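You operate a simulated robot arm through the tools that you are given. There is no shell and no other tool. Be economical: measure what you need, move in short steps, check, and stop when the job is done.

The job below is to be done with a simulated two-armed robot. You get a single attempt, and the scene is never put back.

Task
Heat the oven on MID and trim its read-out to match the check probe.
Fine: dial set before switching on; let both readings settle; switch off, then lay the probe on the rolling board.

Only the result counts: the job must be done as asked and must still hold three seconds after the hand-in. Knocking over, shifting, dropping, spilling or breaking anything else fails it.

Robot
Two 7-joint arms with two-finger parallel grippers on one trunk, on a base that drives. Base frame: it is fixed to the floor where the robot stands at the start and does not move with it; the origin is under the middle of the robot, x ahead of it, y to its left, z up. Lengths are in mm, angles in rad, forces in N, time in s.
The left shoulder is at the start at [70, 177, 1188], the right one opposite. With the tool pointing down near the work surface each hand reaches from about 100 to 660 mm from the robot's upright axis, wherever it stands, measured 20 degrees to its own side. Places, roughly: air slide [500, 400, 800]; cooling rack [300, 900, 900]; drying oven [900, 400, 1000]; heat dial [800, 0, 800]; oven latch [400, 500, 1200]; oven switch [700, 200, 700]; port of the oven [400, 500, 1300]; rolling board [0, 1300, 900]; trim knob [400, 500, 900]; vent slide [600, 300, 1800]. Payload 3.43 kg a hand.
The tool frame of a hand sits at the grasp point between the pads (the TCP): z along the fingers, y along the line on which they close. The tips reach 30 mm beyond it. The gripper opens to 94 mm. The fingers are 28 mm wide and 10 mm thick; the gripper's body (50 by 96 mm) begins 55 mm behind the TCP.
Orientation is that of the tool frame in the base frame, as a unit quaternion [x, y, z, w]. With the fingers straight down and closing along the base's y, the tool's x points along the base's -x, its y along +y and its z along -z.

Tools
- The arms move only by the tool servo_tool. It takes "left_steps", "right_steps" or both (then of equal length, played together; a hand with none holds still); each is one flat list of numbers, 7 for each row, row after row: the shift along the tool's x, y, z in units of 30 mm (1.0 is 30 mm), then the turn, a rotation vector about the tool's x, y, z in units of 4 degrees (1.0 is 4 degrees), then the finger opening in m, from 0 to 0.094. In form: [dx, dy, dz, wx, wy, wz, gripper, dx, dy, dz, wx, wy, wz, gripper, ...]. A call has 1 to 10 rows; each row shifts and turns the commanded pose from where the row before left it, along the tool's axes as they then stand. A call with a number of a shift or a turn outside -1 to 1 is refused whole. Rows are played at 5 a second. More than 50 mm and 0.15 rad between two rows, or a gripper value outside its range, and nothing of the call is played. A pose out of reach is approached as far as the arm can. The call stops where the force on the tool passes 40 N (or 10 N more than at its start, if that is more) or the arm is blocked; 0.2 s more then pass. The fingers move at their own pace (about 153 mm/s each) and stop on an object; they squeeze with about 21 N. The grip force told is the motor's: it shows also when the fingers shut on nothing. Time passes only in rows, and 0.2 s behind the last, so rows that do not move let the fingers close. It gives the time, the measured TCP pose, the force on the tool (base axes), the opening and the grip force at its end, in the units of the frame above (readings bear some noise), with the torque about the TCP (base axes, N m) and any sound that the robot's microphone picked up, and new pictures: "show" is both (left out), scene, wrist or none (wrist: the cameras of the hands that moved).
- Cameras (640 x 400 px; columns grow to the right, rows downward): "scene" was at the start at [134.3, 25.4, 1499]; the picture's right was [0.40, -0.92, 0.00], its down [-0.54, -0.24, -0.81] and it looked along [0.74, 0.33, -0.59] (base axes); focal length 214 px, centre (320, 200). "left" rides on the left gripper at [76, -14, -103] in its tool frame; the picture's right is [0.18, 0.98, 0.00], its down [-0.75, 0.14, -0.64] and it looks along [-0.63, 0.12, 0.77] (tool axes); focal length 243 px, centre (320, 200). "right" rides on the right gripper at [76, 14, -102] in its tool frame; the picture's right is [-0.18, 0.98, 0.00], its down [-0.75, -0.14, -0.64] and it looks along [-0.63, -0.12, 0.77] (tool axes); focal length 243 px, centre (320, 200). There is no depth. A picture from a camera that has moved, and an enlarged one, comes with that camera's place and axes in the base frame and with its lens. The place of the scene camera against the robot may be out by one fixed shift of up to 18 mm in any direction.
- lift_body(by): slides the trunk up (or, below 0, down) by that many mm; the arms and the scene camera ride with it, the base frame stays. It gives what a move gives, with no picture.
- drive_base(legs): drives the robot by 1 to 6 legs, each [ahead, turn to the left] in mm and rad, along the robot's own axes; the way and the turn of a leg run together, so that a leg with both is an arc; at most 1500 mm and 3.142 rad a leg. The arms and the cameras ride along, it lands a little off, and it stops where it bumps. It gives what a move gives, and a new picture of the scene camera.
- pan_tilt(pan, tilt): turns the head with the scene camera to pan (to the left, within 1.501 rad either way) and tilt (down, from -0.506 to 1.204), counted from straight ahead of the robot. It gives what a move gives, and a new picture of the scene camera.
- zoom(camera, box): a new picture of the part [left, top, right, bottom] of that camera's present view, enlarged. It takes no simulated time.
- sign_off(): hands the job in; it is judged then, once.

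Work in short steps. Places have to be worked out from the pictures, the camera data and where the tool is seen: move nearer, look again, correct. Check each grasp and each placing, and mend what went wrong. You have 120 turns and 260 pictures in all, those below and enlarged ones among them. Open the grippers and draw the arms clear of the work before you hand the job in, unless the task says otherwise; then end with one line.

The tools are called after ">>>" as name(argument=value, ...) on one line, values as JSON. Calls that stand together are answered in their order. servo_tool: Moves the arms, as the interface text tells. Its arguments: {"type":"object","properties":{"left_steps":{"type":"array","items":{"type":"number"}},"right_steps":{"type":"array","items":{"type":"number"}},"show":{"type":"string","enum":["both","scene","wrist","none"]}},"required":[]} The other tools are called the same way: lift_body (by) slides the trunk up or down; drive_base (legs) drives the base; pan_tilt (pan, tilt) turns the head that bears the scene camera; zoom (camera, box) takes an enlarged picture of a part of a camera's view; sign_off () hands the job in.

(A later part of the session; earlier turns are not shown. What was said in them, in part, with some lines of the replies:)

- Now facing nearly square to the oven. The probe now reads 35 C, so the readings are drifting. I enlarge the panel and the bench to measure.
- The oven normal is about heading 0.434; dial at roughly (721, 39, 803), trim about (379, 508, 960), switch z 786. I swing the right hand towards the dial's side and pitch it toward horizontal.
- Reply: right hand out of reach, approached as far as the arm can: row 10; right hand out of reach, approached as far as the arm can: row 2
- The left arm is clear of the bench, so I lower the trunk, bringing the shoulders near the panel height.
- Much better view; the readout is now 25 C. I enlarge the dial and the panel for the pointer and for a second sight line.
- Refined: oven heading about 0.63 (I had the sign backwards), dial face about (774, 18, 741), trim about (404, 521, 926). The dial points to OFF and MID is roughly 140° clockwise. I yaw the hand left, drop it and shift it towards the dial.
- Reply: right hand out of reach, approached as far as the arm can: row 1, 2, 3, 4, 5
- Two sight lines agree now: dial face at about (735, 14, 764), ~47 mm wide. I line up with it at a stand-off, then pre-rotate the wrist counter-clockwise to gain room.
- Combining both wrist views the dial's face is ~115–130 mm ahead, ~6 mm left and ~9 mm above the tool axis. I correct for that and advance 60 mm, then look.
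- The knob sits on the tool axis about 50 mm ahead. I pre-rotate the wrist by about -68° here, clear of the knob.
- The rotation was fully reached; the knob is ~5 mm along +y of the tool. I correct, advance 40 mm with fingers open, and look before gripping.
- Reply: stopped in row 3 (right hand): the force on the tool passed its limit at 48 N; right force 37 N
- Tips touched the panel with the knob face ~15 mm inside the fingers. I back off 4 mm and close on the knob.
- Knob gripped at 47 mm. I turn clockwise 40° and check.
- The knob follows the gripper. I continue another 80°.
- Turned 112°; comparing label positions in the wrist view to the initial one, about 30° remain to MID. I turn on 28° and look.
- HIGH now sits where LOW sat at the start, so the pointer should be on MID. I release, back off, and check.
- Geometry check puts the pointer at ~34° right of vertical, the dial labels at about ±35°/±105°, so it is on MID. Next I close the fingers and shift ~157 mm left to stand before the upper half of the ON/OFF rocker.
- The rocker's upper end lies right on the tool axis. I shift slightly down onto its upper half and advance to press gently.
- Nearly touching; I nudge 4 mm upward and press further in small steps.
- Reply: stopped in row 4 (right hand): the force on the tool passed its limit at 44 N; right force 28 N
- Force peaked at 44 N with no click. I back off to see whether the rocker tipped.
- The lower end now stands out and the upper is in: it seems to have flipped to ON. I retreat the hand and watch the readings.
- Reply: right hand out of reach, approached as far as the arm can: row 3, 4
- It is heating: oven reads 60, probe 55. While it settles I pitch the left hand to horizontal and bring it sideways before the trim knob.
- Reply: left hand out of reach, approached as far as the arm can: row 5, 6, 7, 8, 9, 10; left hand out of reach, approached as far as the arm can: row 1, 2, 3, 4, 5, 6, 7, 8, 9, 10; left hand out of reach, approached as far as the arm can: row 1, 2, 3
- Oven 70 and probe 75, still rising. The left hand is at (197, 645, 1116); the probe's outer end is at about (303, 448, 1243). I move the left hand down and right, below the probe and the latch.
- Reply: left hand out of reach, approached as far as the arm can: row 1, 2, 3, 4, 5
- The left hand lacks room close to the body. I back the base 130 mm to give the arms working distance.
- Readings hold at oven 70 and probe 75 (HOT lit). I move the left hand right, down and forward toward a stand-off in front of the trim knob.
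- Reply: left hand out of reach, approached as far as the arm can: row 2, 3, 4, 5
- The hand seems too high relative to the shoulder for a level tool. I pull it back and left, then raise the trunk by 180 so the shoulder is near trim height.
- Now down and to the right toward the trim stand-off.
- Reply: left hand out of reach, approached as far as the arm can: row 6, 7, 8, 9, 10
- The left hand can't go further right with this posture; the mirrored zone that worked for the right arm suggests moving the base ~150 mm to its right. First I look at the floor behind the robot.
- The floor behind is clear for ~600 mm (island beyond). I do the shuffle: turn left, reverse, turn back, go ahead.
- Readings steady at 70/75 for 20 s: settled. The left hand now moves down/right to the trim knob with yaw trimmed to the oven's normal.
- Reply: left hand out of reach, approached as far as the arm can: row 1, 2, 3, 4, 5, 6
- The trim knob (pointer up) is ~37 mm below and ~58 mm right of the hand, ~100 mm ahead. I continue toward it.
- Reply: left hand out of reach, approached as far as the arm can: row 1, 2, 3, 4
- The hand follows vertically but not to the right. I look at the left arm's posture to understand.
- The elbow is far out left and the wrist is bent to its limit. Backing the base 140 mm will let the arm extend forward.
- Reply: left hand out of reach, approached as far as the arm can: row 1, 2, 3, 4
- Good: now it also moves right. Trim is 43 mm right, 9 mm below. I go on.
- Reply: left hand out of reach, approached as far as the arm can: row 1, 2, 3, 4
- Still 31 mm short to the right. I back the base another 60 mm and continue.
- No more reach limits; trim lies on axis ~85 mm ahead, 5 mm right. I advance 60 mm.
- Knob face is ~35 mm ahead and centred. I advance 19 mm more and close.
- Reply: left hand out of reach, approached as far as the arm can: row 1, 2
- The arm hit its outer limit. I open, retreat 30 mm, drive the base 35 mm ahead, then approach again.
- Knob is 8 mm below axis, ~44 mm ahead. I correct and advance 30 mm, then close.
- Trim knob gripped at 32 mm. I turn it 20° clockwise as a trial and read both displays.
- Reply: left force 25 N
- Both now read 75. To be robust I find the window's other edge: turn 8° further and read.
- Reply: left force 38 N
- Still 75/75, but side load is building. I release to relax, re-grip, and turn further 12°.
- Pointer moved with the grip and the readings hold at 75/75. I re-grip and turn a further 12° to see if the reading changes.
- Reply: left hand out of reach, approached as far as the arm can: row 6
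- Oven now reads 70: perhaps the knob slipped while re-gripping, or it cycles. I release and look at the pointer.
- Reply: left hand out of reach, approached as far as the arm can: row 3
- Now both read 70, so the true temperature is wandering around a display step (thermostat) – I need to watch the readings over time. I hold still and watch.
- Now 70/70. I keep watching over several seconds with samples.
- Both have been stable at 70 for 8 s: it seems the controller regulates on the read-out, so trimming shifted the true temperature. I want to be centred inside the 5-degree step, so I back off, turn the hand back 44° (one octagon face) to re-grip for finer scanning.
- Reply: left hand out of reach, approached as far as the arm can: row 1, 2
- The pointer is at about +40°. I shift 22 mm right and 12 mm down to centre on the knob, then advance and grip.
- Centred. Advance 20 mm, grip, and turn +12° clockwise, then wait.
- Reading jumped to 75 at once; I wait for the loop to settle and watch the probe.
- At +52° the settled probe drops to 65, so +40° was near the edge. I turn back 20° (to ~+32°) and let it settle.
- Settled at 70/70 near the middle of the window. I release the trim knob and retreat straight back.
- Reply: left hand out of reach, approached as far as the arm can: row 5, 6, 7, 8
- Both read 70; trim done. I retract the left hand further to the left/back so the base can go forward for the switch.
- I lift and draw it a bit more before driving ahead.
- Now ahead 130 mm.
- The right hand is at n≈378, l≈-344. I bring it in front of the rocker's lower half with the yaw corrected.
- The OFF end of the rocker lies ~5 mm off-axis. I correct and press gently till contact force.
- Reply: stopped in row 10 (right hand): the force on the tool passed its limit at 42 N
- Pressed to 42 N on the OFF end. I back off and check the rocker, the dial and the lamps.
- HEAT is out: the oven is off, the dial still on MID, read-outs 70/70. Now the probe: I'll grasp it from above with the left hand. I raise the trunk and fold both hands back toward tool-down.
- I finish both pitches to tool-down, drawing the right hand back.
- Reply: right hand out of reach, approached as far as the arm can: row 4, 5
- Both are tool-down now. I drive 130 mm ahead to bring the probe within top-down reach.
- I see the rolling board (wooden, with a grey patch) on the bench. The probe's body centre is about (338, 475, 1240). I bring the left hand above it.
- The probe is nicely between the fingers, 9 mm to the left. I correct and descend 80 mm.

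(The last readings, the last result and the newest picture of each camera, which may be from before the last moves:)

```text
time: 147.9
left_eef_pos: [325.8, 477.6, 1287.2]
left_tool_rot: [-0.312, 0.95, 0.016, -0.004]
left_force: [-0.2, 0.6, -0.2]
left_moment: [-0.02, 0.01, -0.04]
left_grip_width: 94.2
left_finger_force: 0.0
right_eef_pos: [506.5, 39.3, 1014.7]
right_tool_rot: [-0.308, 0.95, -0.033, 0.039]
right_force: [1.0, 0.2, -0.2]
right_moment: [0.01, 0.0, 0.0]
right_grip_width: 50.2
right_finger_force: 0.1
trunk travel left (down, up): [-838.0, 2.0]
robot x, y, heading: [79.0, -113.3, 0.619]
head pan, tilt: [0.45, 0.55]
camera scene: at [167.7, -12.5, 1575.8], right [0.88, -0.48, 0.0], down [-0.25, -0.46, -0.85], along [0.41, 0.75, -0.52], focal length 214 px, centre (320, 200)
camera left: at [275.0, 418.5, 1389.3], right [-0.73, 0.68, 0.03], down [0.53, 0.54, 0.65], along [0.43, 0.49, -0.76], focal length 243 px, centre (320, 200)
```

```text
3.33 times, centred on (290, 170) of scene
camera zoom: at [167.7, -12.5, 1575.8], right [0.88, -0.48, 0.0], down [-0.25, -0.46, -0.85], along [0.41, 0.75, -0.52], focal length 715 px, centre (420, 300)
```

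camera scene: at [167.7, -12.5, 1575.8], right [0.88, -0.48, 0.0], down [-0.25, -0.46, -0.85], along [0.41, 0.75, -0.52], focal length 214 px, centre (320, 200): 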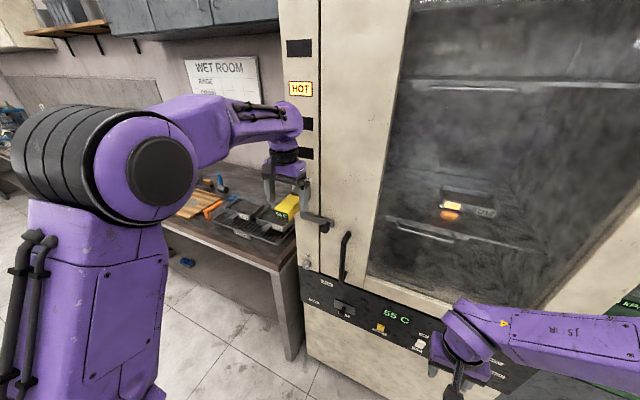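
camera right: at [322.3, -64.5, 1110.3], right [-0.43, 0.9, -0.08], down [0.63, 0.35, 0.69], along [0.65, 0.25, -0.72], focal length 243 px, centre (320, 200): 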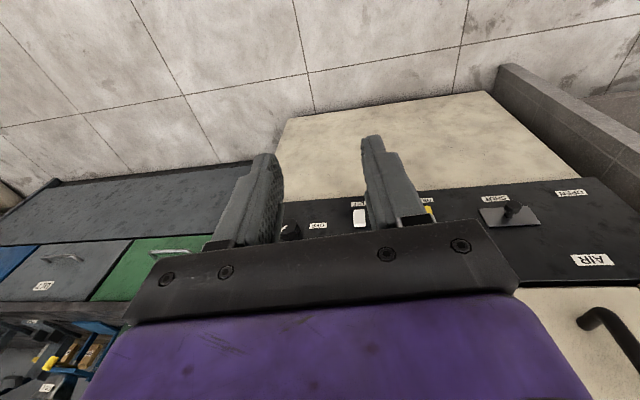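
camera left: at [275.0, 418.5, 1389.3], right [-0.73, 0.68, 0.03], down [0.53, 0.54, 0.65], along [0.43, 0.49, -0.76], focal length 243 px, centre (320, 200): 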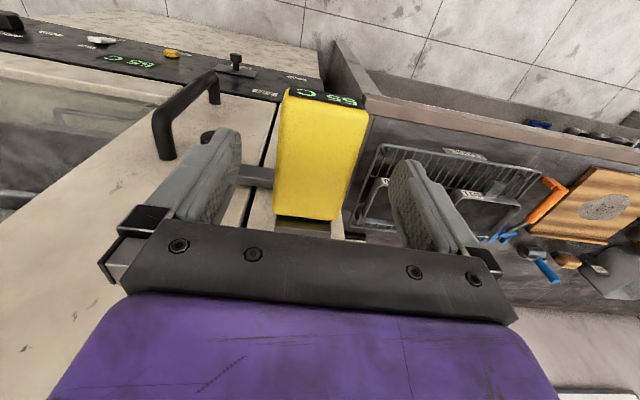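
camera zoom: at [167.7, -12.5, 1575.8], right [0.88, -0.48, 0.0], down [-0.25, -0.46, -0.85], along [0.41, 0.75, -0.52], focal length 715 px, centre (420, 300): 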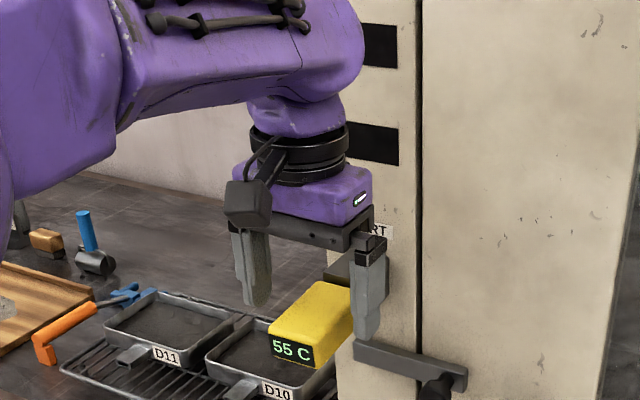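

Body top is about z=1252, centred. I descend 31 mm and close on it.

>>> servo_tool(left_steps=[-0.1, 0, 0.55, 0, 0, 0, 0.094, 0, 0, 0.5, 0, 0, 0, 0.094, 0, 0, 0, 0, 0, 0, 0.04, 0, 0, 0, 0, 0, 0, 0.03, 0, 0, 0, 0, 0, 0, 0.03], show="both")

>>> zoom(camera="scene", box=[230, 110, 350, 230])

```text
time: 149.1
left_eef_pos: [327.5, 480.7, 1256.2]
left_tool_rot: [-0.312, 0.95, 0.015, -0.003]
left_force: [0.9, -2.4, -1.5]
left_moment: [-0.08, 0.09, -0.12]
left_grip_width: 52.1
left_finger_force: 21.0
right_eef_pos: [506.7, 39.4, 1012.8]
right_tool_rot: [-0.307, 0.95, -0.033, 0.039]
right_force: [0.8, 0.0, -0.2]
right_moment: [0.0, -0.02, -0.01]
right_grip_width: 50.2
right_finger_force: 0.0
trunk travel left (down, up): [-838.0, 2.0]
robot x, y, heading: [77.7, -108.9, 0.623]
head pan, tilt: [0.45, 0.55]
camera scene: at [168.3, -13.2, 1575.8], right [0.88, -0.48, 0.0], down [-0.25, -0.46, -0.85], along [0.41, 0.75, -0.52], focal length 214 px, centre (320, 200)
camera left: at [277.3, 420.5, 1358.9], right [-0.73, 0.68, 0.03], down [0.53, 0.54, 0.65], along [0.43, 0.49, -0.76], focal length 243 px, centre (320, 200)
```

scene: 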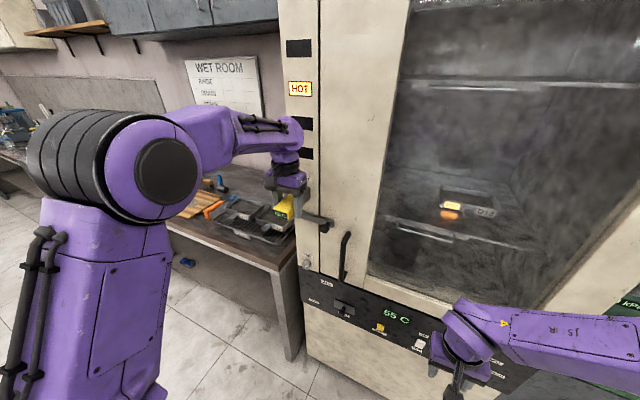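
left: 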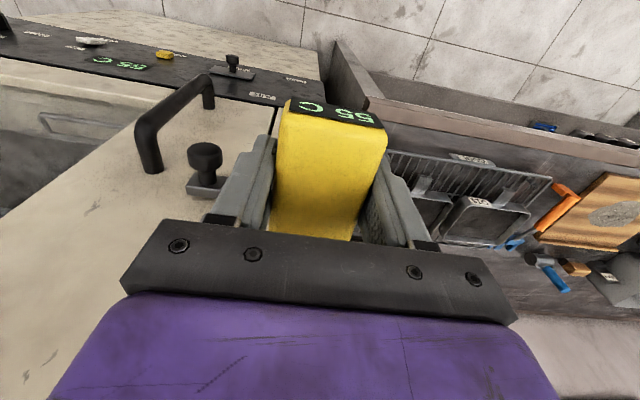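

```text
3.33 times, centred on (290, 170) of scene
camera zoom: at [168.3, -13.2, 1575.8], right [0.88, -0.48, 0.0], down [-0.25, -0.46, -0.85], along [0.41, 0.75, -0.52], focal length 715 px, centre (420, 300)
```

zoom: 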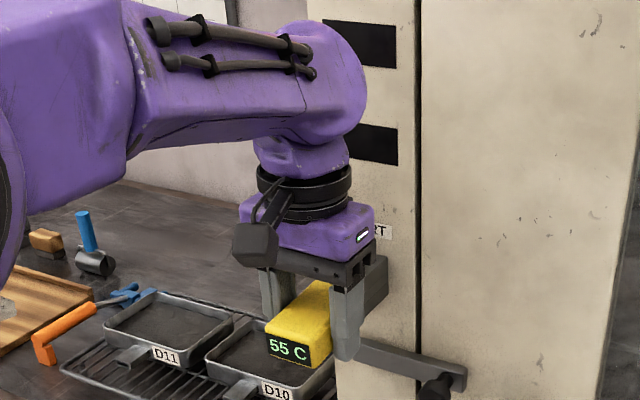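

Gripped at 52 mm. I pull straight out along the oven's normal.

>>> servo_tool(left_steps=[0.4, 0, 0, 0, 0, 0, 0.03, 0.5, 0, 0, 0, 0, 0, 0.03, 0.5, 0, 0, 0, 0, 0, 0.03, 0.5, 0, 0, 0, 0, 0, 0.03, 0.5, 0, 0, 0, 0, 0, 0.03], show="both")

```text
time: 150.3
left_eef_pos: [267.2, 437.6, 1256.8]
left_tool_rot: [-0.311, 0.95, 0.016, -0.003]
left_force: [-1.0, -1.0, 0.4]
left_moment: [-0.01, -0.01, -0.01]
left_grip_width: 52.1
left_finger_force: 21.1
right_eef_pos: [506.0, 38.2, 1013.7]
right_tool_rot: [-0.309, 0.95, -0.032, 0.039]
right_force: [0.8, 0.3, -0.3]
right_moment: [0.01, 0.01, -0.01]
right_grip_width: 50.0
right_finger_force: 0.1
trunk travel left (down, up): [-838.0, 2.0]
robot x, y, heading: [84.2, -110.0, 0.619]
head pan, tilt: [0.45, 0.55]
camera scene: at [166.7, -13.5, 1575.9], right [0.88, -0.48, 0.0], down [-0.25, -0.46, -0.85], along [0.41, 0.75, -0.52], focal length 214 px, centre (320, 200)
camera left: at [217.8, 377.1, 1359.5], right [-0.73, 0.68, 0.03], down [0.53, 0.54, 0.65], along [0.43, 0.49, -0.76], focal length 243 px, centre (320, 200)
```

scene: 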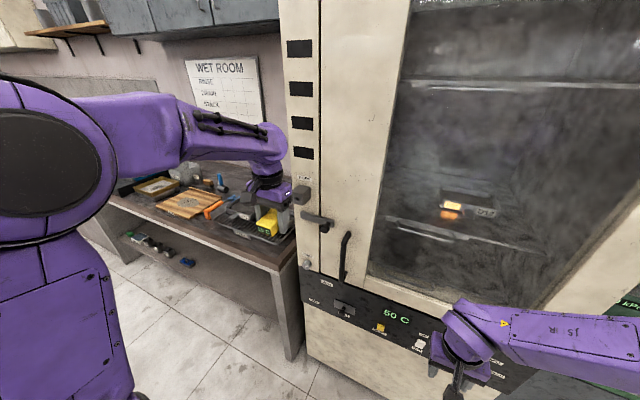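
left: 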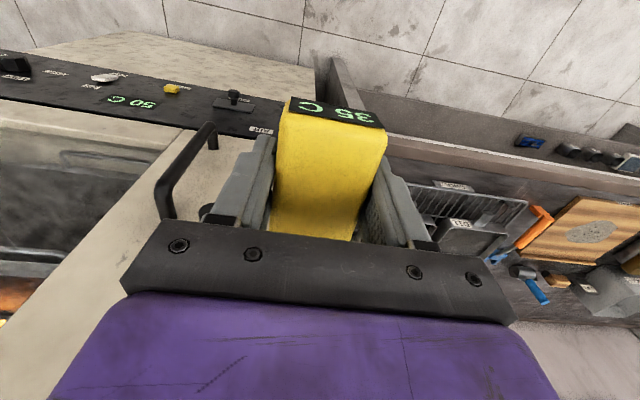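

It slid out freely (probe reads 35 already). I pull 90 mm more to be clear and check for a stem.

>>> servo_tool(left_steps=[0.7, 0, 0, 0, 0, 0, 0.03, 0.7, 0, 0, 0, 0, 0, 0.03, 0.7, 0, 0, 0, 0, 0, 0.03, 0.7, 0, 0, 0, 0, 0, 0.03], show="scene")

>>> zoom(camera="scene", box=[120, 120, 340, 260])

```text
time: 151.3
left_eef_pos: [206.0, 408.1, 1251.8]
left_tool_rot: [-0.314, 0.95, 0.007, 0.002]
left_force: [0.4, 0.2, -0.6]
left_moment: [0.02, -0.03, 0.03]
left_grip_width: 52.0
left_finger_force: 21.3
left hand out of reach, approached as far as the arm can: row 3, 4
right_eef_pos: [505.9, 39.6, 1013.4]
right_tool_rot: [-0.31, 0.949, -0.033, 0.039]
right_force: [-0.3, 0.7, 1.1]
right_moment: [0.05, 0.02, 0.02]
right_grip_width: 49.9
right_finger_force: 0.1
trunk travel left (down, up): [-838.0, 2.0]
robot x, y, heading: [78.1, -108.3, 0.62]
head pan, tilt: [0.45, 0.55]
camera scene: at [166.9, -12.1, 1575.8], right [0.88, -0.48, 0.0], down [-0.25, -0.46, -0.85], along [0.41, 0.75, -0.52], focal length 214 px, centre (320, 200)
```

scene: 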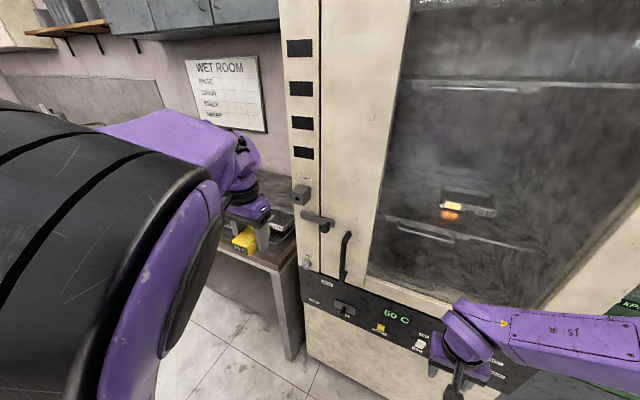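

```text
2.86 times, centred on (230, 190) of scene
camera zoom: at [166.9, -12.1, 1575.8], right [0.88, -0.48, 0.0], down [-0.25, -0.46, -0.85], along [0.41, 0.75, -0.52], focal length 613 px, centre (577, 229)
```

zoom: 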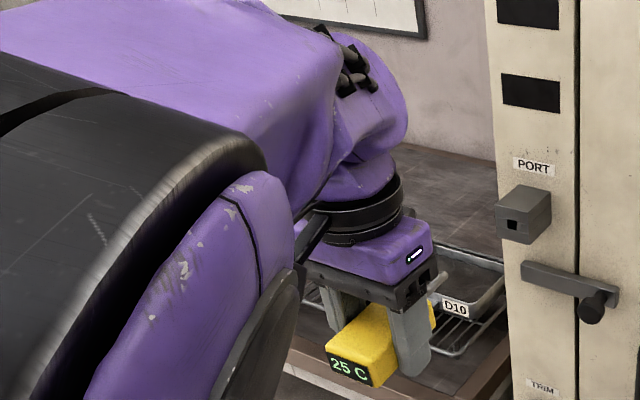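

The probe is free with a short stem. The board works out at about (0, 1300, ~900). I back off, turn left, and drive along the bench toward it.

>>> drive_base(legs=[[-60, 0], [0, 1.57]])

>>> pan_tilt(pan=0.0, tilt=0.5)

```text
time: 156.2
left_eef_pos: [-488.8, -25.2, 1249.9]
left_tool_rot: [0.896, -0.445, -0.004, 0.006]
left_force: [0.6, 0.1, -0.5]
left_moment: [0.01, -0.01, 0.01]
left_grip_width: 52.0
left_finger_force: 21.1
right_eef_pos: [-123.5, 280.8, 1012.0]
right_tool_rot: [0.892, -0.45, -0.004, -0.051]
right_force: [-0.1, 0.5, -0.8]
right_moment: [0.0, -0.02, -0.02]
right_grip_width: 50.1
right_finger_force: 0.0
trunk travel left (down, up): [-838.0, 2.0]
robot x, y, heading: [32.7, -143.1, 2.201]
head pan, tilt: [0.45, 0.55]
camera scene: at [-73.6, -72.4, 1575.8], right [0.47, 0.88, 0.0], down [0.46, -0.25, -0.85], along [-0.75, 0.4, -0.52], focal length 214 px, centre (320, 200)
```

scene: 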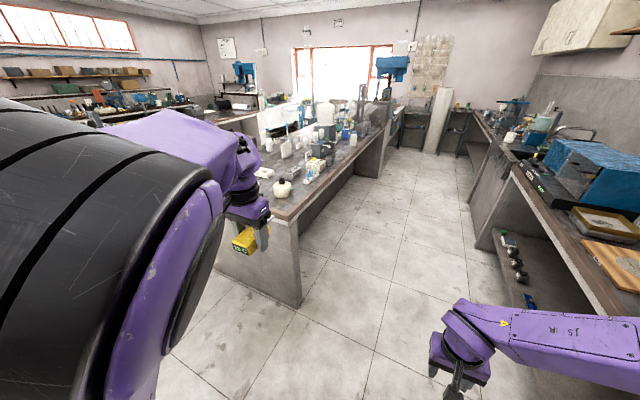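

```text
time: 157.1
left_eef_pos: [-489.3, -24.6, 1250.0]
left_tool_rot: [0.896, -0.444, -0.003, 0.004]
left_force: [0.1, 0.1, 0.5]
left_moment: [-0.01, 0.03, -0.02]
left_grip_width: 51.8
left_finger_force: 21.1
right_eef_pos: [-123.4, 280.7, 1013.5]
right_tool_rot: [0.892, -0.449, -0.005, -0.052]
right_force: [-1.5, -0.4, 0.2]
right_moment: [0.02, 0.0, -0.05]
right_grip_width: 50.2
right_finger_force: 0.0
trunk travel left (down, up): [-838.0, 2.0]
robot x, y, heading: [30.8, -144.4, 2.203]
head pan, tilt: [0.0, 0.499]
camera scene: at [-48.4, -41.6, 1580.4], right [0.81, 0.59, 0.0], down [0.28, -0.39, -0.88], along [-0.52, 0.71, -0.48], focal length 214 px, centre (320, 200)
```

scene: 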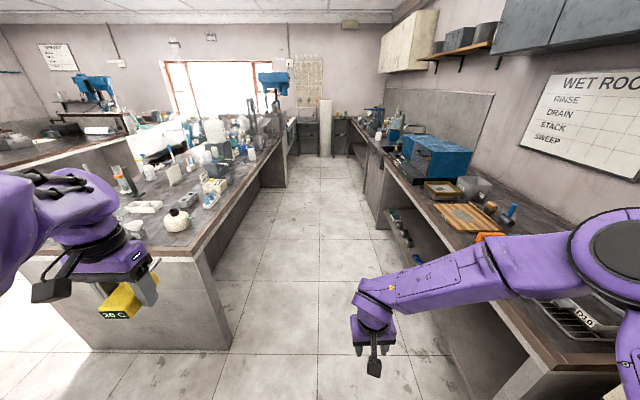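

The corridor is clear and ~1.2 m wide. I drive 975 mm along it and turn back to face the bench.

>>> drive_base(legs=[[975, 0], [0, -1.57]])

>>> pan_tilt(pan=0.2, tilt=0.75)

```text
time: 165.9
left_eef_pos: [-423.7, 1158.3, 1248.9]
left_tool_rot: [-0.319, 0.948, 0.006, -0.001]
left_force: [0.6, 0.4, 0.1]
left_moment: [0.01, -0.01, 0.01]
left_grip_width: 51.8
left_finger_force: 21.0
right_eef_pos: [-118.8, 792.3, 1013.7]
right_tool_rot: [-0.312, 0.949, -0.033, 0.04]
right_force: [0.3, -0.7, 0.1]
right_moment: [-0.01, 0.01, -0.02]
right_grip_width: 50.1
right_finger_force: 0.2
trunk travel left (down, up): [-838.0, 2.0]
robot x, y, heading: [-546.2, 638.9, 0.632]
head pan, tilt: [0.0, 0.499]
camera scene: at [-426.9, 711.7, 1580.4], right [0.59, -0.81, 0.0], down [-0.39, -0.28, -0.88], along [0.71, 0.52, -0.48], focal length 214 px, centre (320, 200)
```

scene: 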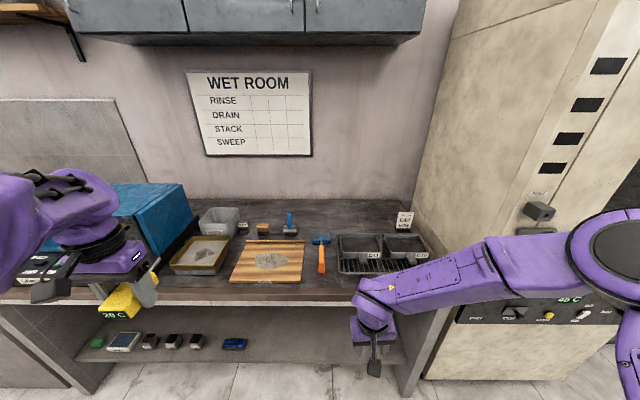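

```text
time: 166.7
left_eef_pos: [-424.8, 1158.7, 1249.4]
left_tool_rot: [-0.319, 0.948, 0.005, -0.002]
left_force: [-0.3, -0.3, 0.1]
left_moment: [-0.05, 0.01, -0.02]
left_grip_width: 51.7
left_finger_force: 21.1
right_eef_pos: [-119.2, 793.0, 1013.0]
right_tool_rot: [-0.312, 0.949, -0.033, 0.039]
right_force: [0.2, -0.6, -0.9]
right_moment: [0.0, 0.02, -0.01]
right_grip_width: 49.8
right_finger_force: 0.2
trunk travel left (down, up): [-838.0, 2.0]
robot x, y, heading: [-546.4, 634.3, 0.63]
head pan, tilt: [0.201, 0.75]
camera scene: at [-444.2, 718.9, 1558.5], right [0.74, -0.68, 0.0], down [-0.46, -0.5, -0.73], along [0.49, 0.54, -0.68], focal length 214 px, centre (320, 200)
```

scene: 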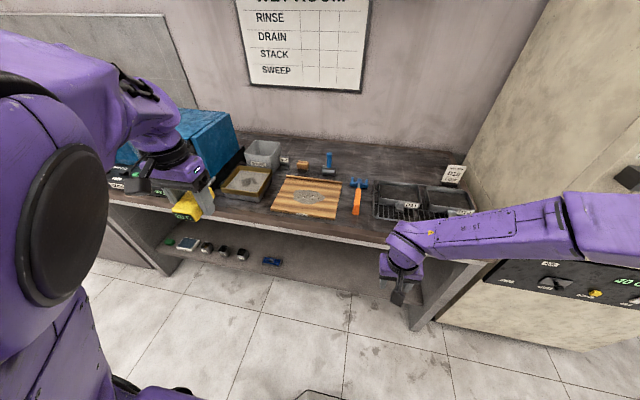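

Board centre is about (8, 1292), ~280 × 245 mm. I raise the right hand clear of the bench and drive 255 mm ahead.

>>> servo_tool(right_steps=[0, 0, -1, 0, 0, 0, 0.05, 0, 0, -1, 0, 0, 0, 0.05, 0, 0, -1, 0, 0, 0, 0.05, 0, 0, -1, 0, 0, 0, 0.05, 0.3, 0, -1, 0, 0, 0, 0.05], show="none")

>>> drive_base(legs=[[255, 0]])

>>> servo_tool(left_steps=[0, 0, 0, 0, 0, 0, 0.03], show="wrist")

```text
time: 167.9
left_eef_pos: [-425.9, 1156.5, 1249.6]
left_tool_rot: [-0.318, 0.948, 0.005, -0.001]
left_force: [-0.2, -0.3, -0.1]
left_moment: [0.0, -0.02, 0.02]
left_grip_width: 51.7
left_finger_force: 20.7
right_eef_pos: [-141.4, 791.3, 1163.7]
right_tool_rot: [-0.314, 0.948, -0.033, 0.04]
right_force: [0.1, 0.4, -0.1]
right_moment: [0.01, 0.0, 0.04]
right_grip_width: 50.1
right_finger_force: 0.1
trunk travel left (down, up): [-838.0, 2.0]
robot x, y, heading: [-545.5, 637.7, 0.629]
head pan, tilt: [0.201, 0.75]
```

```text
time: 169.8
left_eef_pos: [-218.4, 1306.4, 1249.3]
left_tool_rot: [-0.319, 0.948, 0.005, -0.001]
left_force: [0.2, 0.0, 0.1]
left_moment: [0.0, -0.01, 0.01]
left_grip_width: 52.1
left_finger_force: 21.2
right_eef_pos: [63.6, 941.5, 1163.5]
right_tool_rot: [-0.313, 0.948, -0.032, 0.04]
right_force: [0.1, -0.5, -0.6]
right_moment: [0.02, 0.01, -0.03]
right_grip_width: 50.0
right_finger_force: 0.1
trunk travel left (down, up): [-838.0, 2.0]
robot x, y, heading: [-335.9, 790.5, 0.629]
head pan, tilt: [0.201, 0.75]
camera scene: at [-240.3, 867.5, 1558.7], right [0.74, -0.68, 0.0], down [-0.46, -0.5, -0.73], along [0.49, 0.54, -0.68], focal length 214 px, centre (320, 200)
```

scene: 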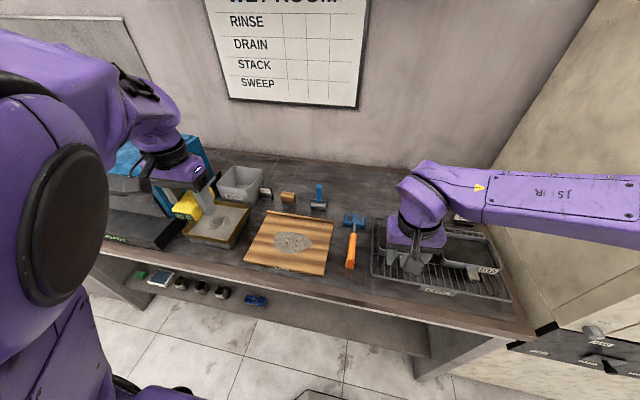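

```text
time: 170.2
left_eef_pos: [-217.6, 1308.0, 1250.4]
left_tool_rot: [-0.319, 0.948, 0.004, -0.002]
left_force: [-0.6, -0.5, -0.1]
left_moment: [0.0, -0.01, 0.02]
left_grip_width: 51.7
left_finger_force: 21.3
right_eef_pos: [64.1, 941.8, 1163.1]
right_tool_rot: [-0.313, 0.948, -0.033, 0.039]
right_force: [0.3, -0.3, 0.9]
right_moment: [0.01, 0.0, 0.01]
right_grip_width: 49.9
right_finger_force: 0.1
trunk travel left (down, up): [-838.0, 2.0]
robot x, y, heading: [-339.6, 791.0, 0.626]
head pan, tilt: [0.201, 0.75]
camera left: at [-269.0, 1249.3, 1352.4], right [-0.74, 0.67, 0.01], down [0.52, 0.56, 0.64], along [0.43, 0.48, -0.76], focal length 243 px, centre (320, 200)
```

left: 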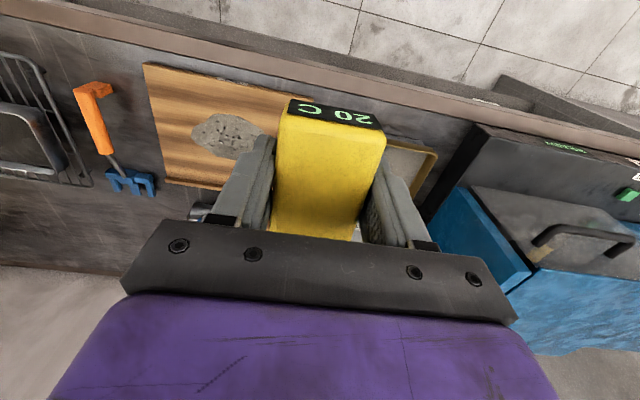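

Board centre confirmed at about (3, 1285). I take a closer look at the grey patch on the board before choosing the spot.

>>> zoom(camera="scene", box=[230, 190, 370, 290])

>>> zoom(camera="left", box=[120, 50, 320, 210])

```text
4.00 times, centred on (300, 240) of scene
camera zoom: at [-239.1, 868.4, 1558.5], right [0.74, -0.68, 0.0], down [-0.46, -0.5, -0.73], along [0.49, 0.54, -0.68], focal length 858 px, centre (400, 40)
```

zoom: 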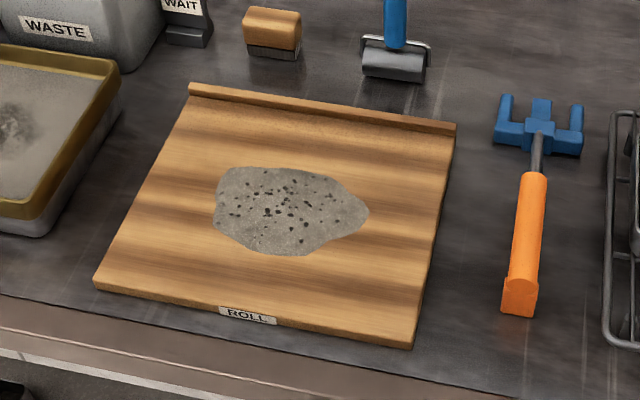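

```text
2.50 times, centred on (220, 130) of left
camera zoom: at [-269.0, 1249.3, 1352.4], right [-0.74, 0.67, 0.01], down [0.52, 0.56, 0.64], along [0.43, 0.48, -0.76], focal length 606 px, centre (570, 375)
```

zoom: 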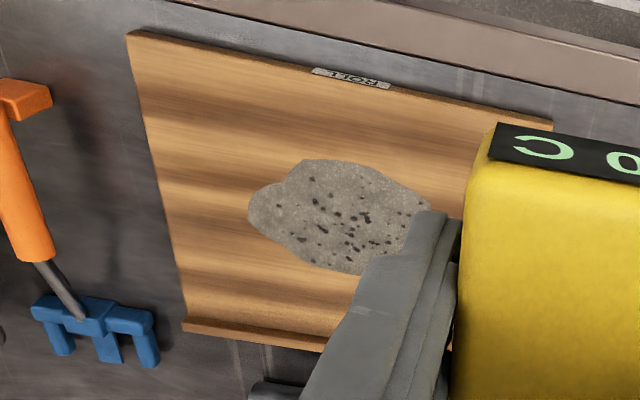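

The patch looks like a thin slab on the board, so I'll lay the probe on the free strip at the board's left side: TCP target (-78, 1358). I move above it first.

>>> servo_tool(left_steps=[-0.95, -0.3, 0, 0, 0, 0, 0.03, -0.95, -0.3, 0, 0, 0, 0, 0.03, -0.95, -0.3, 0, 0, 0, 0, 0.03, -0.95, -0.3, 0, 0, 0, 0, 0.03, -0.95, -0.3, 0, 0, 0, 0, 0.03], show="both")

```text
time: 171.4
left_eef_pos: [-75.1, 1359.5, 1248.2]
left_tool_rot: [-0.319, 0.948, 0.004, -0.001]
left_force: [0.3, 0.1, 0.4]
left_moment: [0.02, 0.04, -0.03]
left_grip_width: 51.9
left_finger_force: 20.6
right_eef_pos: [66.9, 944.7, 1161.6]
right_tool_rot: [-0.313, 0.948, -0.033, 0.038]
right_force: [0.9, -0.4, -0.3]
right_moment: [-0.01, 0.04, -0.02]
right_grip_width: 50.0
right_finger_force: 0.0
trunk travel left (down, up): [-838.0, 2.0]
robot x, y, heading: [-338.6, 788.7, 0.629]
head pan, tilt: [0.201, 0.75]
camera scene: at [-236.8, 870.5, 1558.2], right [0.74, -0.68, 0.0], down [-0.46, -0.5, -0.73], along [0.49, 0.54, -0.68], focal length 214 px, centre (320, 200)
camera left: at [-126.0, 1301.2, 1351.3], right [-0.74, 0.67, 0.01], down [0.52, 0.56, 0.64], along [0.43, 0.48, -0.77], focal length 243 px, centre (320, 200)
```

scene: 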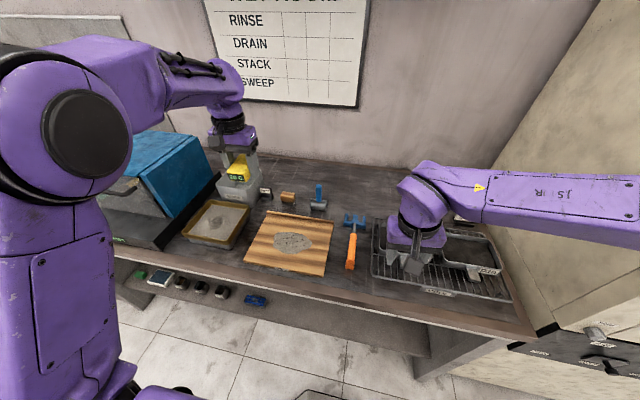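
left: 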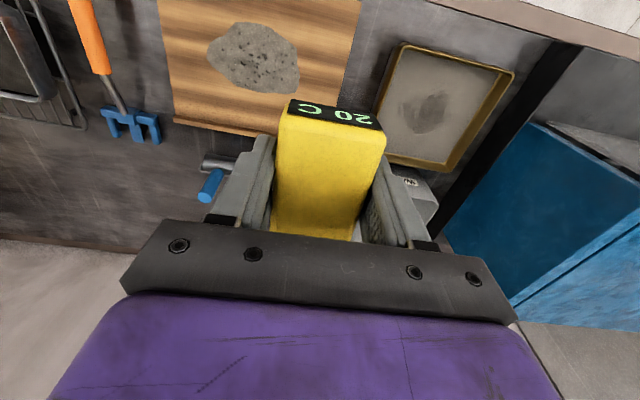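

The axis lands on the free strip between patch and board edge; I shift 6 mm left and descend 240 mm.

>>> servo_tool(left_steps=[0, 0.2, 0.9, 0, 0, 0, 0.03, 0, 0, 0.9, 0, 0, 0, 0.03, 0, 0, 0.9, 0, 0, 0, 0.03, 0, 0, 0.9, 0, 0, 0, 0.03, 0, 0, 0.9, 0, 0, 0, 0.03, 0, 0, 0.9, 0, 0, 0, 0.03, 0, 0, 0.9, 0, 0, 0, 0.03, 0, 0, 0.9, 0, 0, 0, 0.03, 0, 0, 0.8, 0, 0, 0, 0.03], show="both")

>>> zoom(camera="scene", box=[180, 160, 360, 290])

```text
time: 173.4
left_eef_pos: [-83.1, 1366.1, 1008.8]
left_tool_rot: [-0.319, 0.948, 0.006, -0.002]
left_force: [0.5, 0.1, 0.1]
left_moment: [0.03, 0.0, 0.02]
left_grip_width: 51.8
left_finger_force: 21.0
right_eef_pos: [65.5, 944.3, 1162.8]
right_tool_rot: [-0.313, 0.949, -0.032, 0.04]
right_force: [0.3, 0.2, 0.1]
right_moment: [0.0, 0.03, 0.0]
right_grip_width: 49.7
right_finger_force: 0.0
trunk travel left (down, up): [-838.0, 2.0]
robot x, y, heading: [-339.0, 787.0, 0.632]
head pan, tilt: [0.201, 0.75]
camera scene: at [-238.0, 869.6, 1558.4], right [0.74, -0.68, 0.0], down [-0.46, -0.5, -0.73], along [0.49, 0.54, -0.68], focal length 214 px, centre (320, 200)
camera left: at [-132.1, 1307.2, 1111.5], right [-0.74, 0.67, 0.01], down [0.52, 0.56, 0.64], along [0.43, 0.48, -0.77], focal length 243 px, centre (320, 200)
```

scene: 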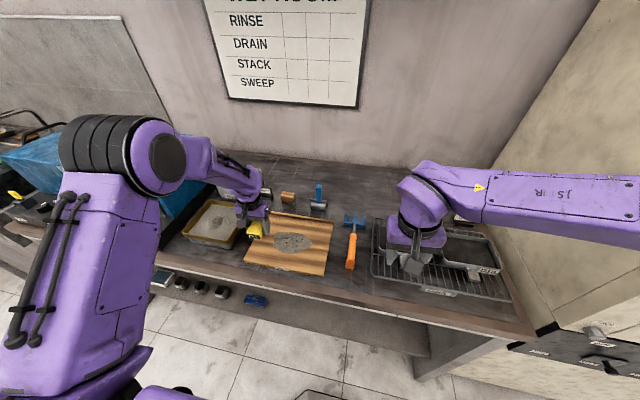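
left: 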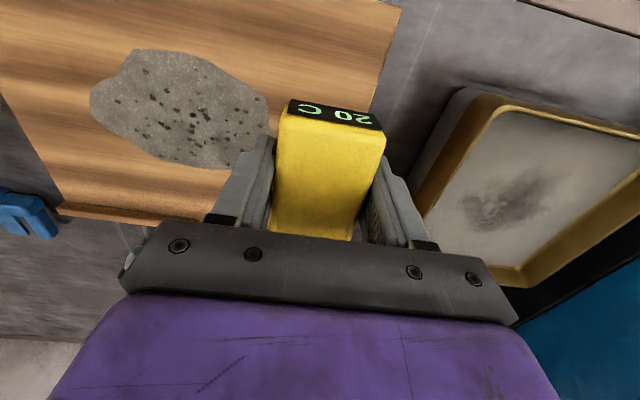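

```text
3.08 times, centred on (270, 225) of scene
camera zoom: at [-238.0, 869.6, 1558.4], right [0.74, -0.68, 0.0], down [-0.46, -0.5, -0.73], along [0.49, 0.54, -0.68], focal length 660 px, centre (474, 123)
```

zoom: 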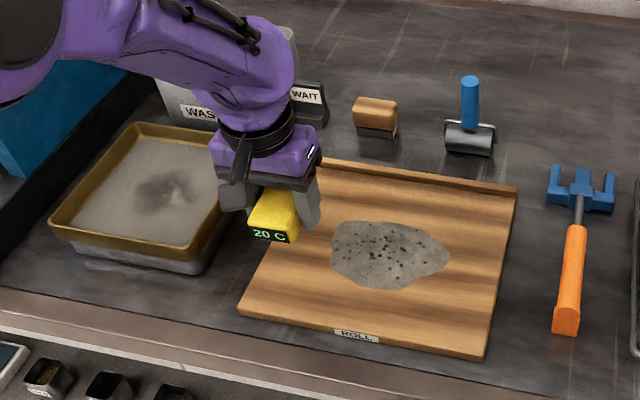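

Well centred in the free strip. I lower further: quickly 50 mm, then small steps to contact.

>>> servo_tool(left_steps=[0, 0, 0.8, 0, 0, 0, 0.03, 0, 0, 0.5, 0, 0, 0, 0.03, 0, 0, 0.15, 0, 0, 0, 0.03, 0, 0, 0.1, 0, 0, 0, 0.03, 0, 0, 0.1, 0, 0, 0, 0.03, 0, 0, 0.1, 0, 0, 0, 0.03, 0, 0, 0.1, 0, 0, 0, 0.03], show="both")

>>> zoom(camera="scene", box=[200, 180, 340, 280])

```text
time: 175.0
left_eef_pos: [-82.4, 1365.6, 952.4]
left_tool_rot: [-0.319, 0.948, 0.005, -0.002]
left_force: [0.4, 0.6, 0.6]
left_moment: [0.02, -0.01, -0.01]
left_grip_width: 52.0
left_finger_force: 20.8
right_eef_pos: [65.4, 942.8, 1161.7]
right_tool_rot: [-0.312, 0.949, -0.033, 0.04]
right_force: [-0.5, -0.7, 0.0]
right_moment: [0.01, -0.01, -0.01]
right_grip_width: 49.8
right_finger_force: 0.1
trunk travel left (down, up): [-838.0, 2.0]
robot x, y, heading: [-336.9, 789.6, 0.629]
head pan, tilt: [0.201, 0.75]
camera scene: at [-238.3, 869.1, 1558.4], right [0.74, -0.68, 0.0], down [-0.46, -0.5, -0.73], along [0.49, 0.54, -0.68], focal length 214 px, centre (320, 200)
camera left: at [-132.8, 1307.4, 1056.3], right [-0.74, 0.67, 0.01], down [0.52, 0.56, 0.64], along [0.43, 0.48, -0.77], focal length 243 px, centre (320, 200)
```

scene: 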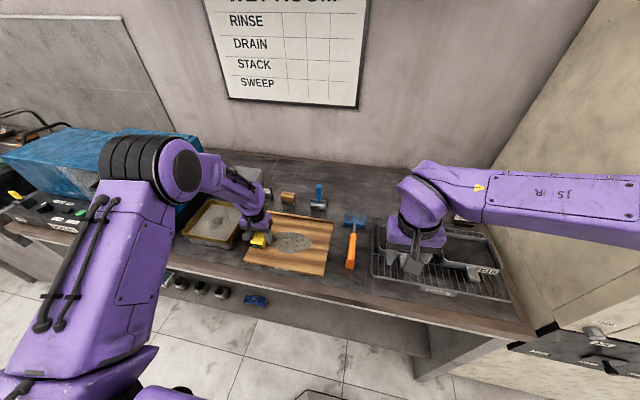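
left: 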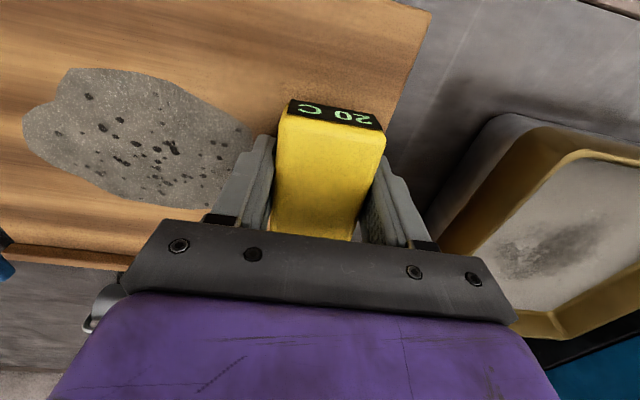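

```text
4.00 times, centred on (270, 230) of scene
camera zoom: at [-238.3, 869.1, 1558.4], right [0.74, -0.68, 0.0], down [-0.46, -0.5, -0.73], along [0.49, 0.54, -0.68], focal length 858 px, centre (520, 80)
```

zoom: 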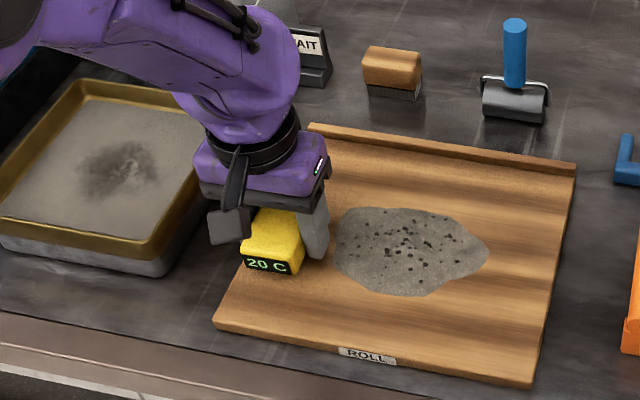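

The probe hovers inside the board's left edge, clear of the patch. I descend in 2–3 mm steps to contact.

>>> servo_tool(left_steps=[0, 0, 0.1, 0, 0, 0, 0.03, 0, 0, 0.1, 0, 0, 0, 0.03, 0, 0, 0.1, 0, 0, 0, 0.03, 0, 0, 0.08, 0, 0, 0, 0.03, 0, 0, 0.08, 0, 0, 0, 0.03, 0, 0, 0.08, 0, 0, 0, 0.03, 0, 0, 0.08, 0, 0, 0, 0.03], show="wrist")

>>> zoom(camera="scene", box=[200, 180, 340, 280])

```text
time: 176.2
left_eef_pos: [-82.8, 1365.3, 946.4]
left_tool_rot: [-0.318, 0.948, 0.008, 0.004]
left_force: [-6.9, -6.7, 19.8]
left_moment: [-0.89, 0.04, -0.39]
left_grip_width: 51.8
left_finger_force: 21.2
right_eef_pos: [62.6, 939.1, 1164.2]
right_tool_rot: [-0.313, 0.948, -0.031, 0.041]
right_force: [0.0, -0.7, 0.1]
right_moment: [-0.01, -0.04, 0.01]
right_grip_width: 49.8
right_finger_force: 0.1
trunk travel left (down, up): [-838.0, 2.0]
robot x, y, heading: [-340.3, 790.0, 0.629]
head pan, tilt: [0.201, 0.75]
stopped in row 6 (left hand): the force on the tool passed its limit at 44 N (the readings are from after the stop); the commanded pose is now the measured one
camera left: at [-134.0, 1306.1, 1048.3], right [-0.74, 0.67, 0.01], down [0.51, 0.56, 0.65], along [0.43, 0.49, -0.76], focal length 243 px, centre (320, 200)
```

left: 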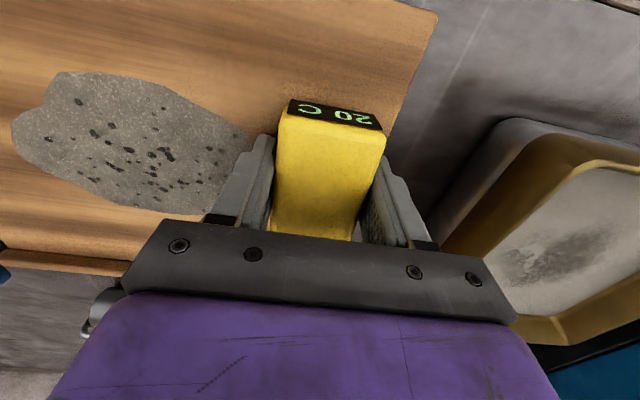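

```text
4.00 times, centred on (270, 230) of scene
camera zoom: at [-242.0, 863.7, 1559.0], right [0.74, -0.67, 0.0], down [-0.46, -0.5, -0.73], along [0.49, 0.54, -0.68], focal length 858 px, centre (520, 80)
```

zoom: 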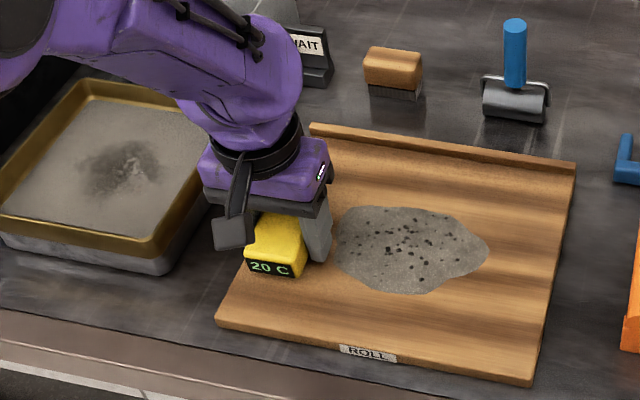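

Contact at TCP z≈946, mostly under the right finger (edge of patch), so the probe's bottom is within a few mm of the board. I lift 2 mm, then open only slightly.

>>> servo_tool(left_steps=[0, 0.03, -0.07, 0, 0, 0, 0.03, 0, 0, 0, 0, 0, 0, 0.054, 0, 0, 0, 0, 0, 0, 0.058, 0, 0, 0, 0, 0, 0, 0.062, 0, 0, 0, 0, 0, 0, 0.062], show="both")

>>> zoom(camera="scene", box=[200, 180, 340, 280])

```text
time: 177.4
left_eef_pos: [-84.0, 1369.6, 946.8]
left_tool_rot: [-0.32, 0.947, 0.007, 0.004]
left_force: [-8.4, -0.6, 8.5]
left_moment: [-0.36, 0.18, -0.37]
left_grip_width: 59.0
left_finger_force: 0.0
right_eef_pos: [63.0, 942.1, 1163.8]
right_tool_rot: [-0.313, 0.948, -0.033, 0.04]
right_force: [-0.5, -0.8, -0.1]
right_moment: [-0.04, -0.02, 0.03]
right_grip_width: 50.1
right_finger_force: 0.0
trunk travel left (down, up): [-838.0, 2.0]
robot x, y, heading: [-334.4, 789.4, 0.63]
head pan, tilt: [0.201, 0.75]
camera scene: at [-241.4, 867.3, 1558.7], right [0.74, -0.67, 0.0], down [-0.46, -0.5, -0.73], along [0.49, 0.54, -0.68], focal length 214 px, centre (320, 200)
camera left: at [-134.3, 1309.3, 1048.5], right [-0.74, 0.67, 0.01], down [0.51, 0.56, 0.65], along [0.43, 0.49, -0.76], focal length 243 px, centre (320, 200)
```

scene: 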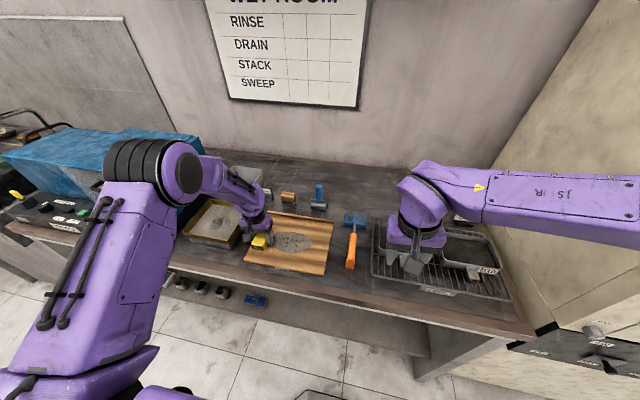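
left: 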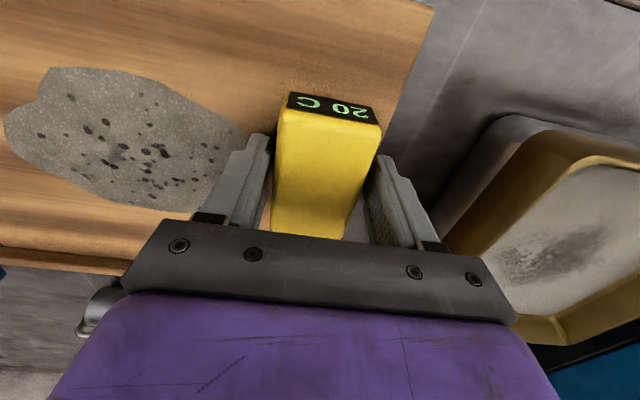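

```text
4.00 times, centred on (270, 230) of scene
camera zoom: at [-241.4, 867.3, 1558.7], right [0.74, -0.67, 0.0], down [-0.46, -0.5, -0.73], along [0.49, 0.54, -0.68], focal length 858 px, centre (520, 80)
```

zoom: 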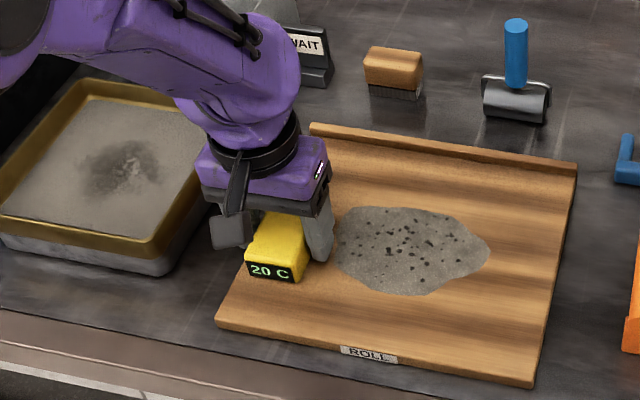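

The probe has settled on the board; fingers are ~3 mm clear on each side. I lift straight up.

>>> servo_tool(left_steps=[0, 0, -0.15, 0, 0, 0, 0.062, 0, 0, -0.3, 0, 0, 0, 0.062, 0, 0, -0.5, 0, 0, 0, 0.062, 0, 0, -0.8, 0, 0, 0, 0.065, 0, 0, -1, 0, 0, 0, 0.07, 0, 0, -1, 0, 0, 0, 0.07], show="both")

>>> zoom(camera="scene", box=[200, 180, 340, 280])

```text
time: 178.8
left_eef_pos: [-82.4, 1367.5, 1056.1]
left_tool_rot: [-0.319, 0.948, 0.007, 0.002]
left_force: [-0.6, 0.3, -0.3]
left_moment: [0.04, 0.03, 0.01]
left_grip_width: 70.1
left_finger_force: 0.1
right_eef_pos: [64.0, 942.8, 1163.1]
right_tool_rot: [-0.313, 0.948, -0.033, 0.039]
right_force: [-0.5, -0.4, -0.1]
right_moment: [-0.02, -0.04, 0.01]
right_grip_width: 49.9
right_finger_force: 0.1
trunk travel left (down, up): [-838.0, 2.0]
robot x, y, heading: [-340.4, 788.6, 0.63]
head pan, tilt: [0.201, 0.75]
camera scene: at [-239.0, 867.9, 1558.5], right [0.74, -0.67, 0.0], down [-0.46, -0.5, -0.73], along [0.49, 0.54, -0.68], focal length 214 px, centre (320, 200)
camera left: at [-132.5, 1307.5, 1160.3], right [-0.74, 0.67, 0.01], down [0.51, 0.56, 0.65], along [0.43, 0.49, -0.76], focal length 243 px, centre (320, 200)
```

scene: 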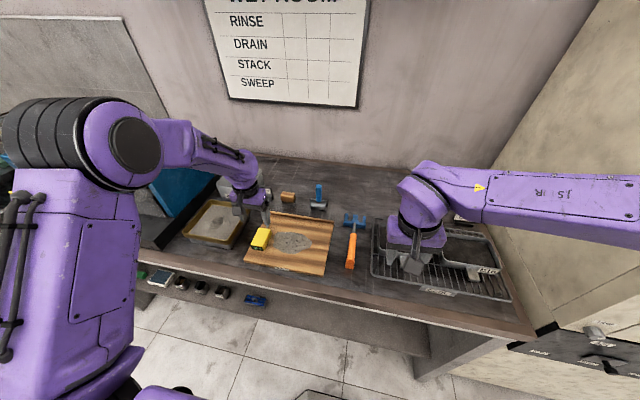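
left: 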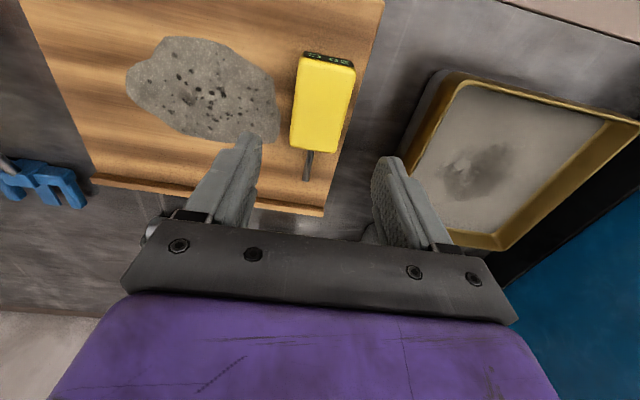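

```text
4.00 times, centred on (270, 230) of scene
camera zoom: at [-239.0, 867.9, 1558.5], right [0.74, -0.67, 0.0], down [-0.46, -0.5, -0.73], along [0.49, 0.54, -0.68], focal length 858 px, centre (520, 80)
```

zoom: 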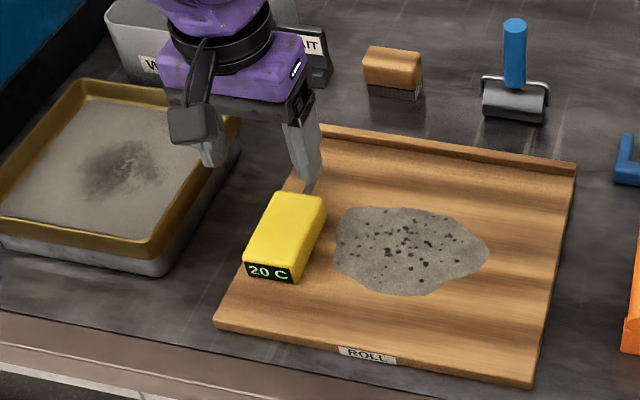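

The probe lies flat and whole on the board, the patch undisturbed. I raise the left hand, open both grippers and back the robot away from the bench.

>>> servo_tool(left_steps=[0, 0, -1, 0, 0, 0, 0.09, 0, 0, -1, 0, 0, 0, 0.09, 0, 0, -1, 0, 0, 0, 0.09, 0, 0, -1, 0, 0, 0, 0.09, 0, 0, -1, 0, 0, 0, 0.09], right_steps=[0, 0, 0, 0, 0, 0, 0.09, 0, 0, 0, 0, 0, 0, 0.09, 0, 0, 0, 0, 0, 0, 0.09, 0, 0, 0, 0, 0, 0, 0.09, 0, 0, 0, 0, 0, 0, 0.09], show="none")

>>> drive_base(legs=[[-220, 0]])

>>> zoom(camera="scene", box=[200, 130, 640, 330])

```text
time: 180.0
left_eef_pos: [-81.5, 1364.2, 1208.0]
left_tool_rot: [-0.319, 0.948, 0.008, 0.002]
left_force: [0.1, 0.0, -0.3]
left_moment: [0.02, -0.02, 0.01]
left_grip_width: 90.0
left_finger_force: 0.0
right_eef_pos: [63.8, 941.9, 1162.5]
right_tool_rot: [-0.313, 0.948, -0.033, 0.04]
right_force: [0.2, -0.1, 0.2]
right_moment: [0.04, 0.01, -0.01]
right_grip_width: 89.7
right_finger_force: 0.0
trunk travel left (down, up): [-838.0, 2.0]
robot x, y, heading: [-339.4, 786.6, 0.634]
head pan, tilt: [0.201, 0.75]
```

```text
time: 181.7
left_eef_pos: [-257.8, 1238.6, 1206.1]
left_tool_rot: [-0.32, 0.947, 0.006, 0.001]
left_force: [0.7, -0.2, -0.5]
left_moment: [0.02, 0.04, 0.01]
left_grip_width: 89.8
left_finger_force: 0.0
right_eef_pos: [-113.0, 814.7, 1163.1]
right_tool_rot: [-0.314, 0.948, -0.033, 0.039]
right_force: [0.0, 0.8, -0.3]
right_moment: [0.01, 0.03, 0.0]
right_grip_width: 89.8
right_finger_force: 0.0
trunk travel left (down, up): [-838.0, 2.0]
robot x, y, heading: [-519.6, 654.6, 0.629]
head pan, tilt: [0.201, 0.75]
camera scene: at [-414.1, 741.0, 1558.1], right [0.74, -0.67, 0.0], down [-0.46, -0.5, -0.73], along [0.49, 0.54, -0.68], focal length 214 px, centre (320, 200)
```

scene: 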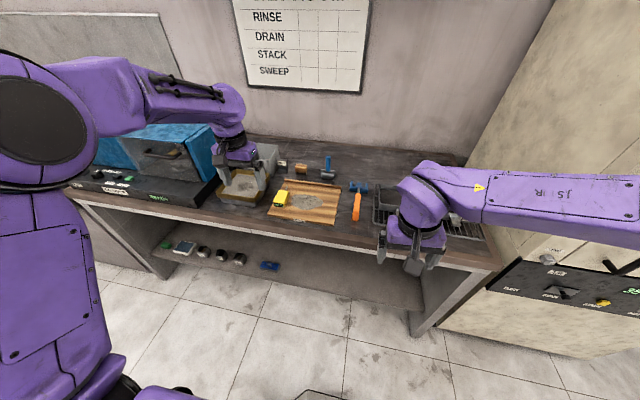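

```text
1.45 times, centred on (420, 230) of scene
camera zoom: at [-414.1, 741.0, 1558.1], right [0.74, -0.67, 0.0], down [-0.46, -0.5, -0.73], along [0.49, 0.54, -0.68], focal length 312 px, centre (174, 156)
```

zoom: 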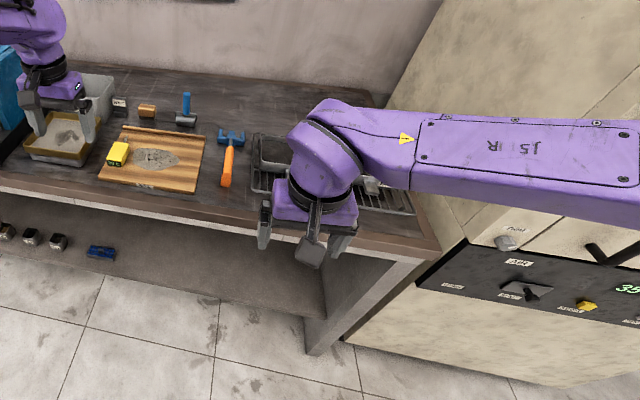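

Everything is in place: the oven is off and cooling, the dial is on MID, the trim is set, the probe is on the board, and the grippers are open and clear. I hand in.

>>> sign_off()

```text
The job is handed in.
```

I set the dial to MID before switching on, let both readings settle, trimmed the read-out until it and the probe both held at 70 C, switched off, and laid the probe on the rolling board. Both displays step by 5 C, so the match is only known to within that step.
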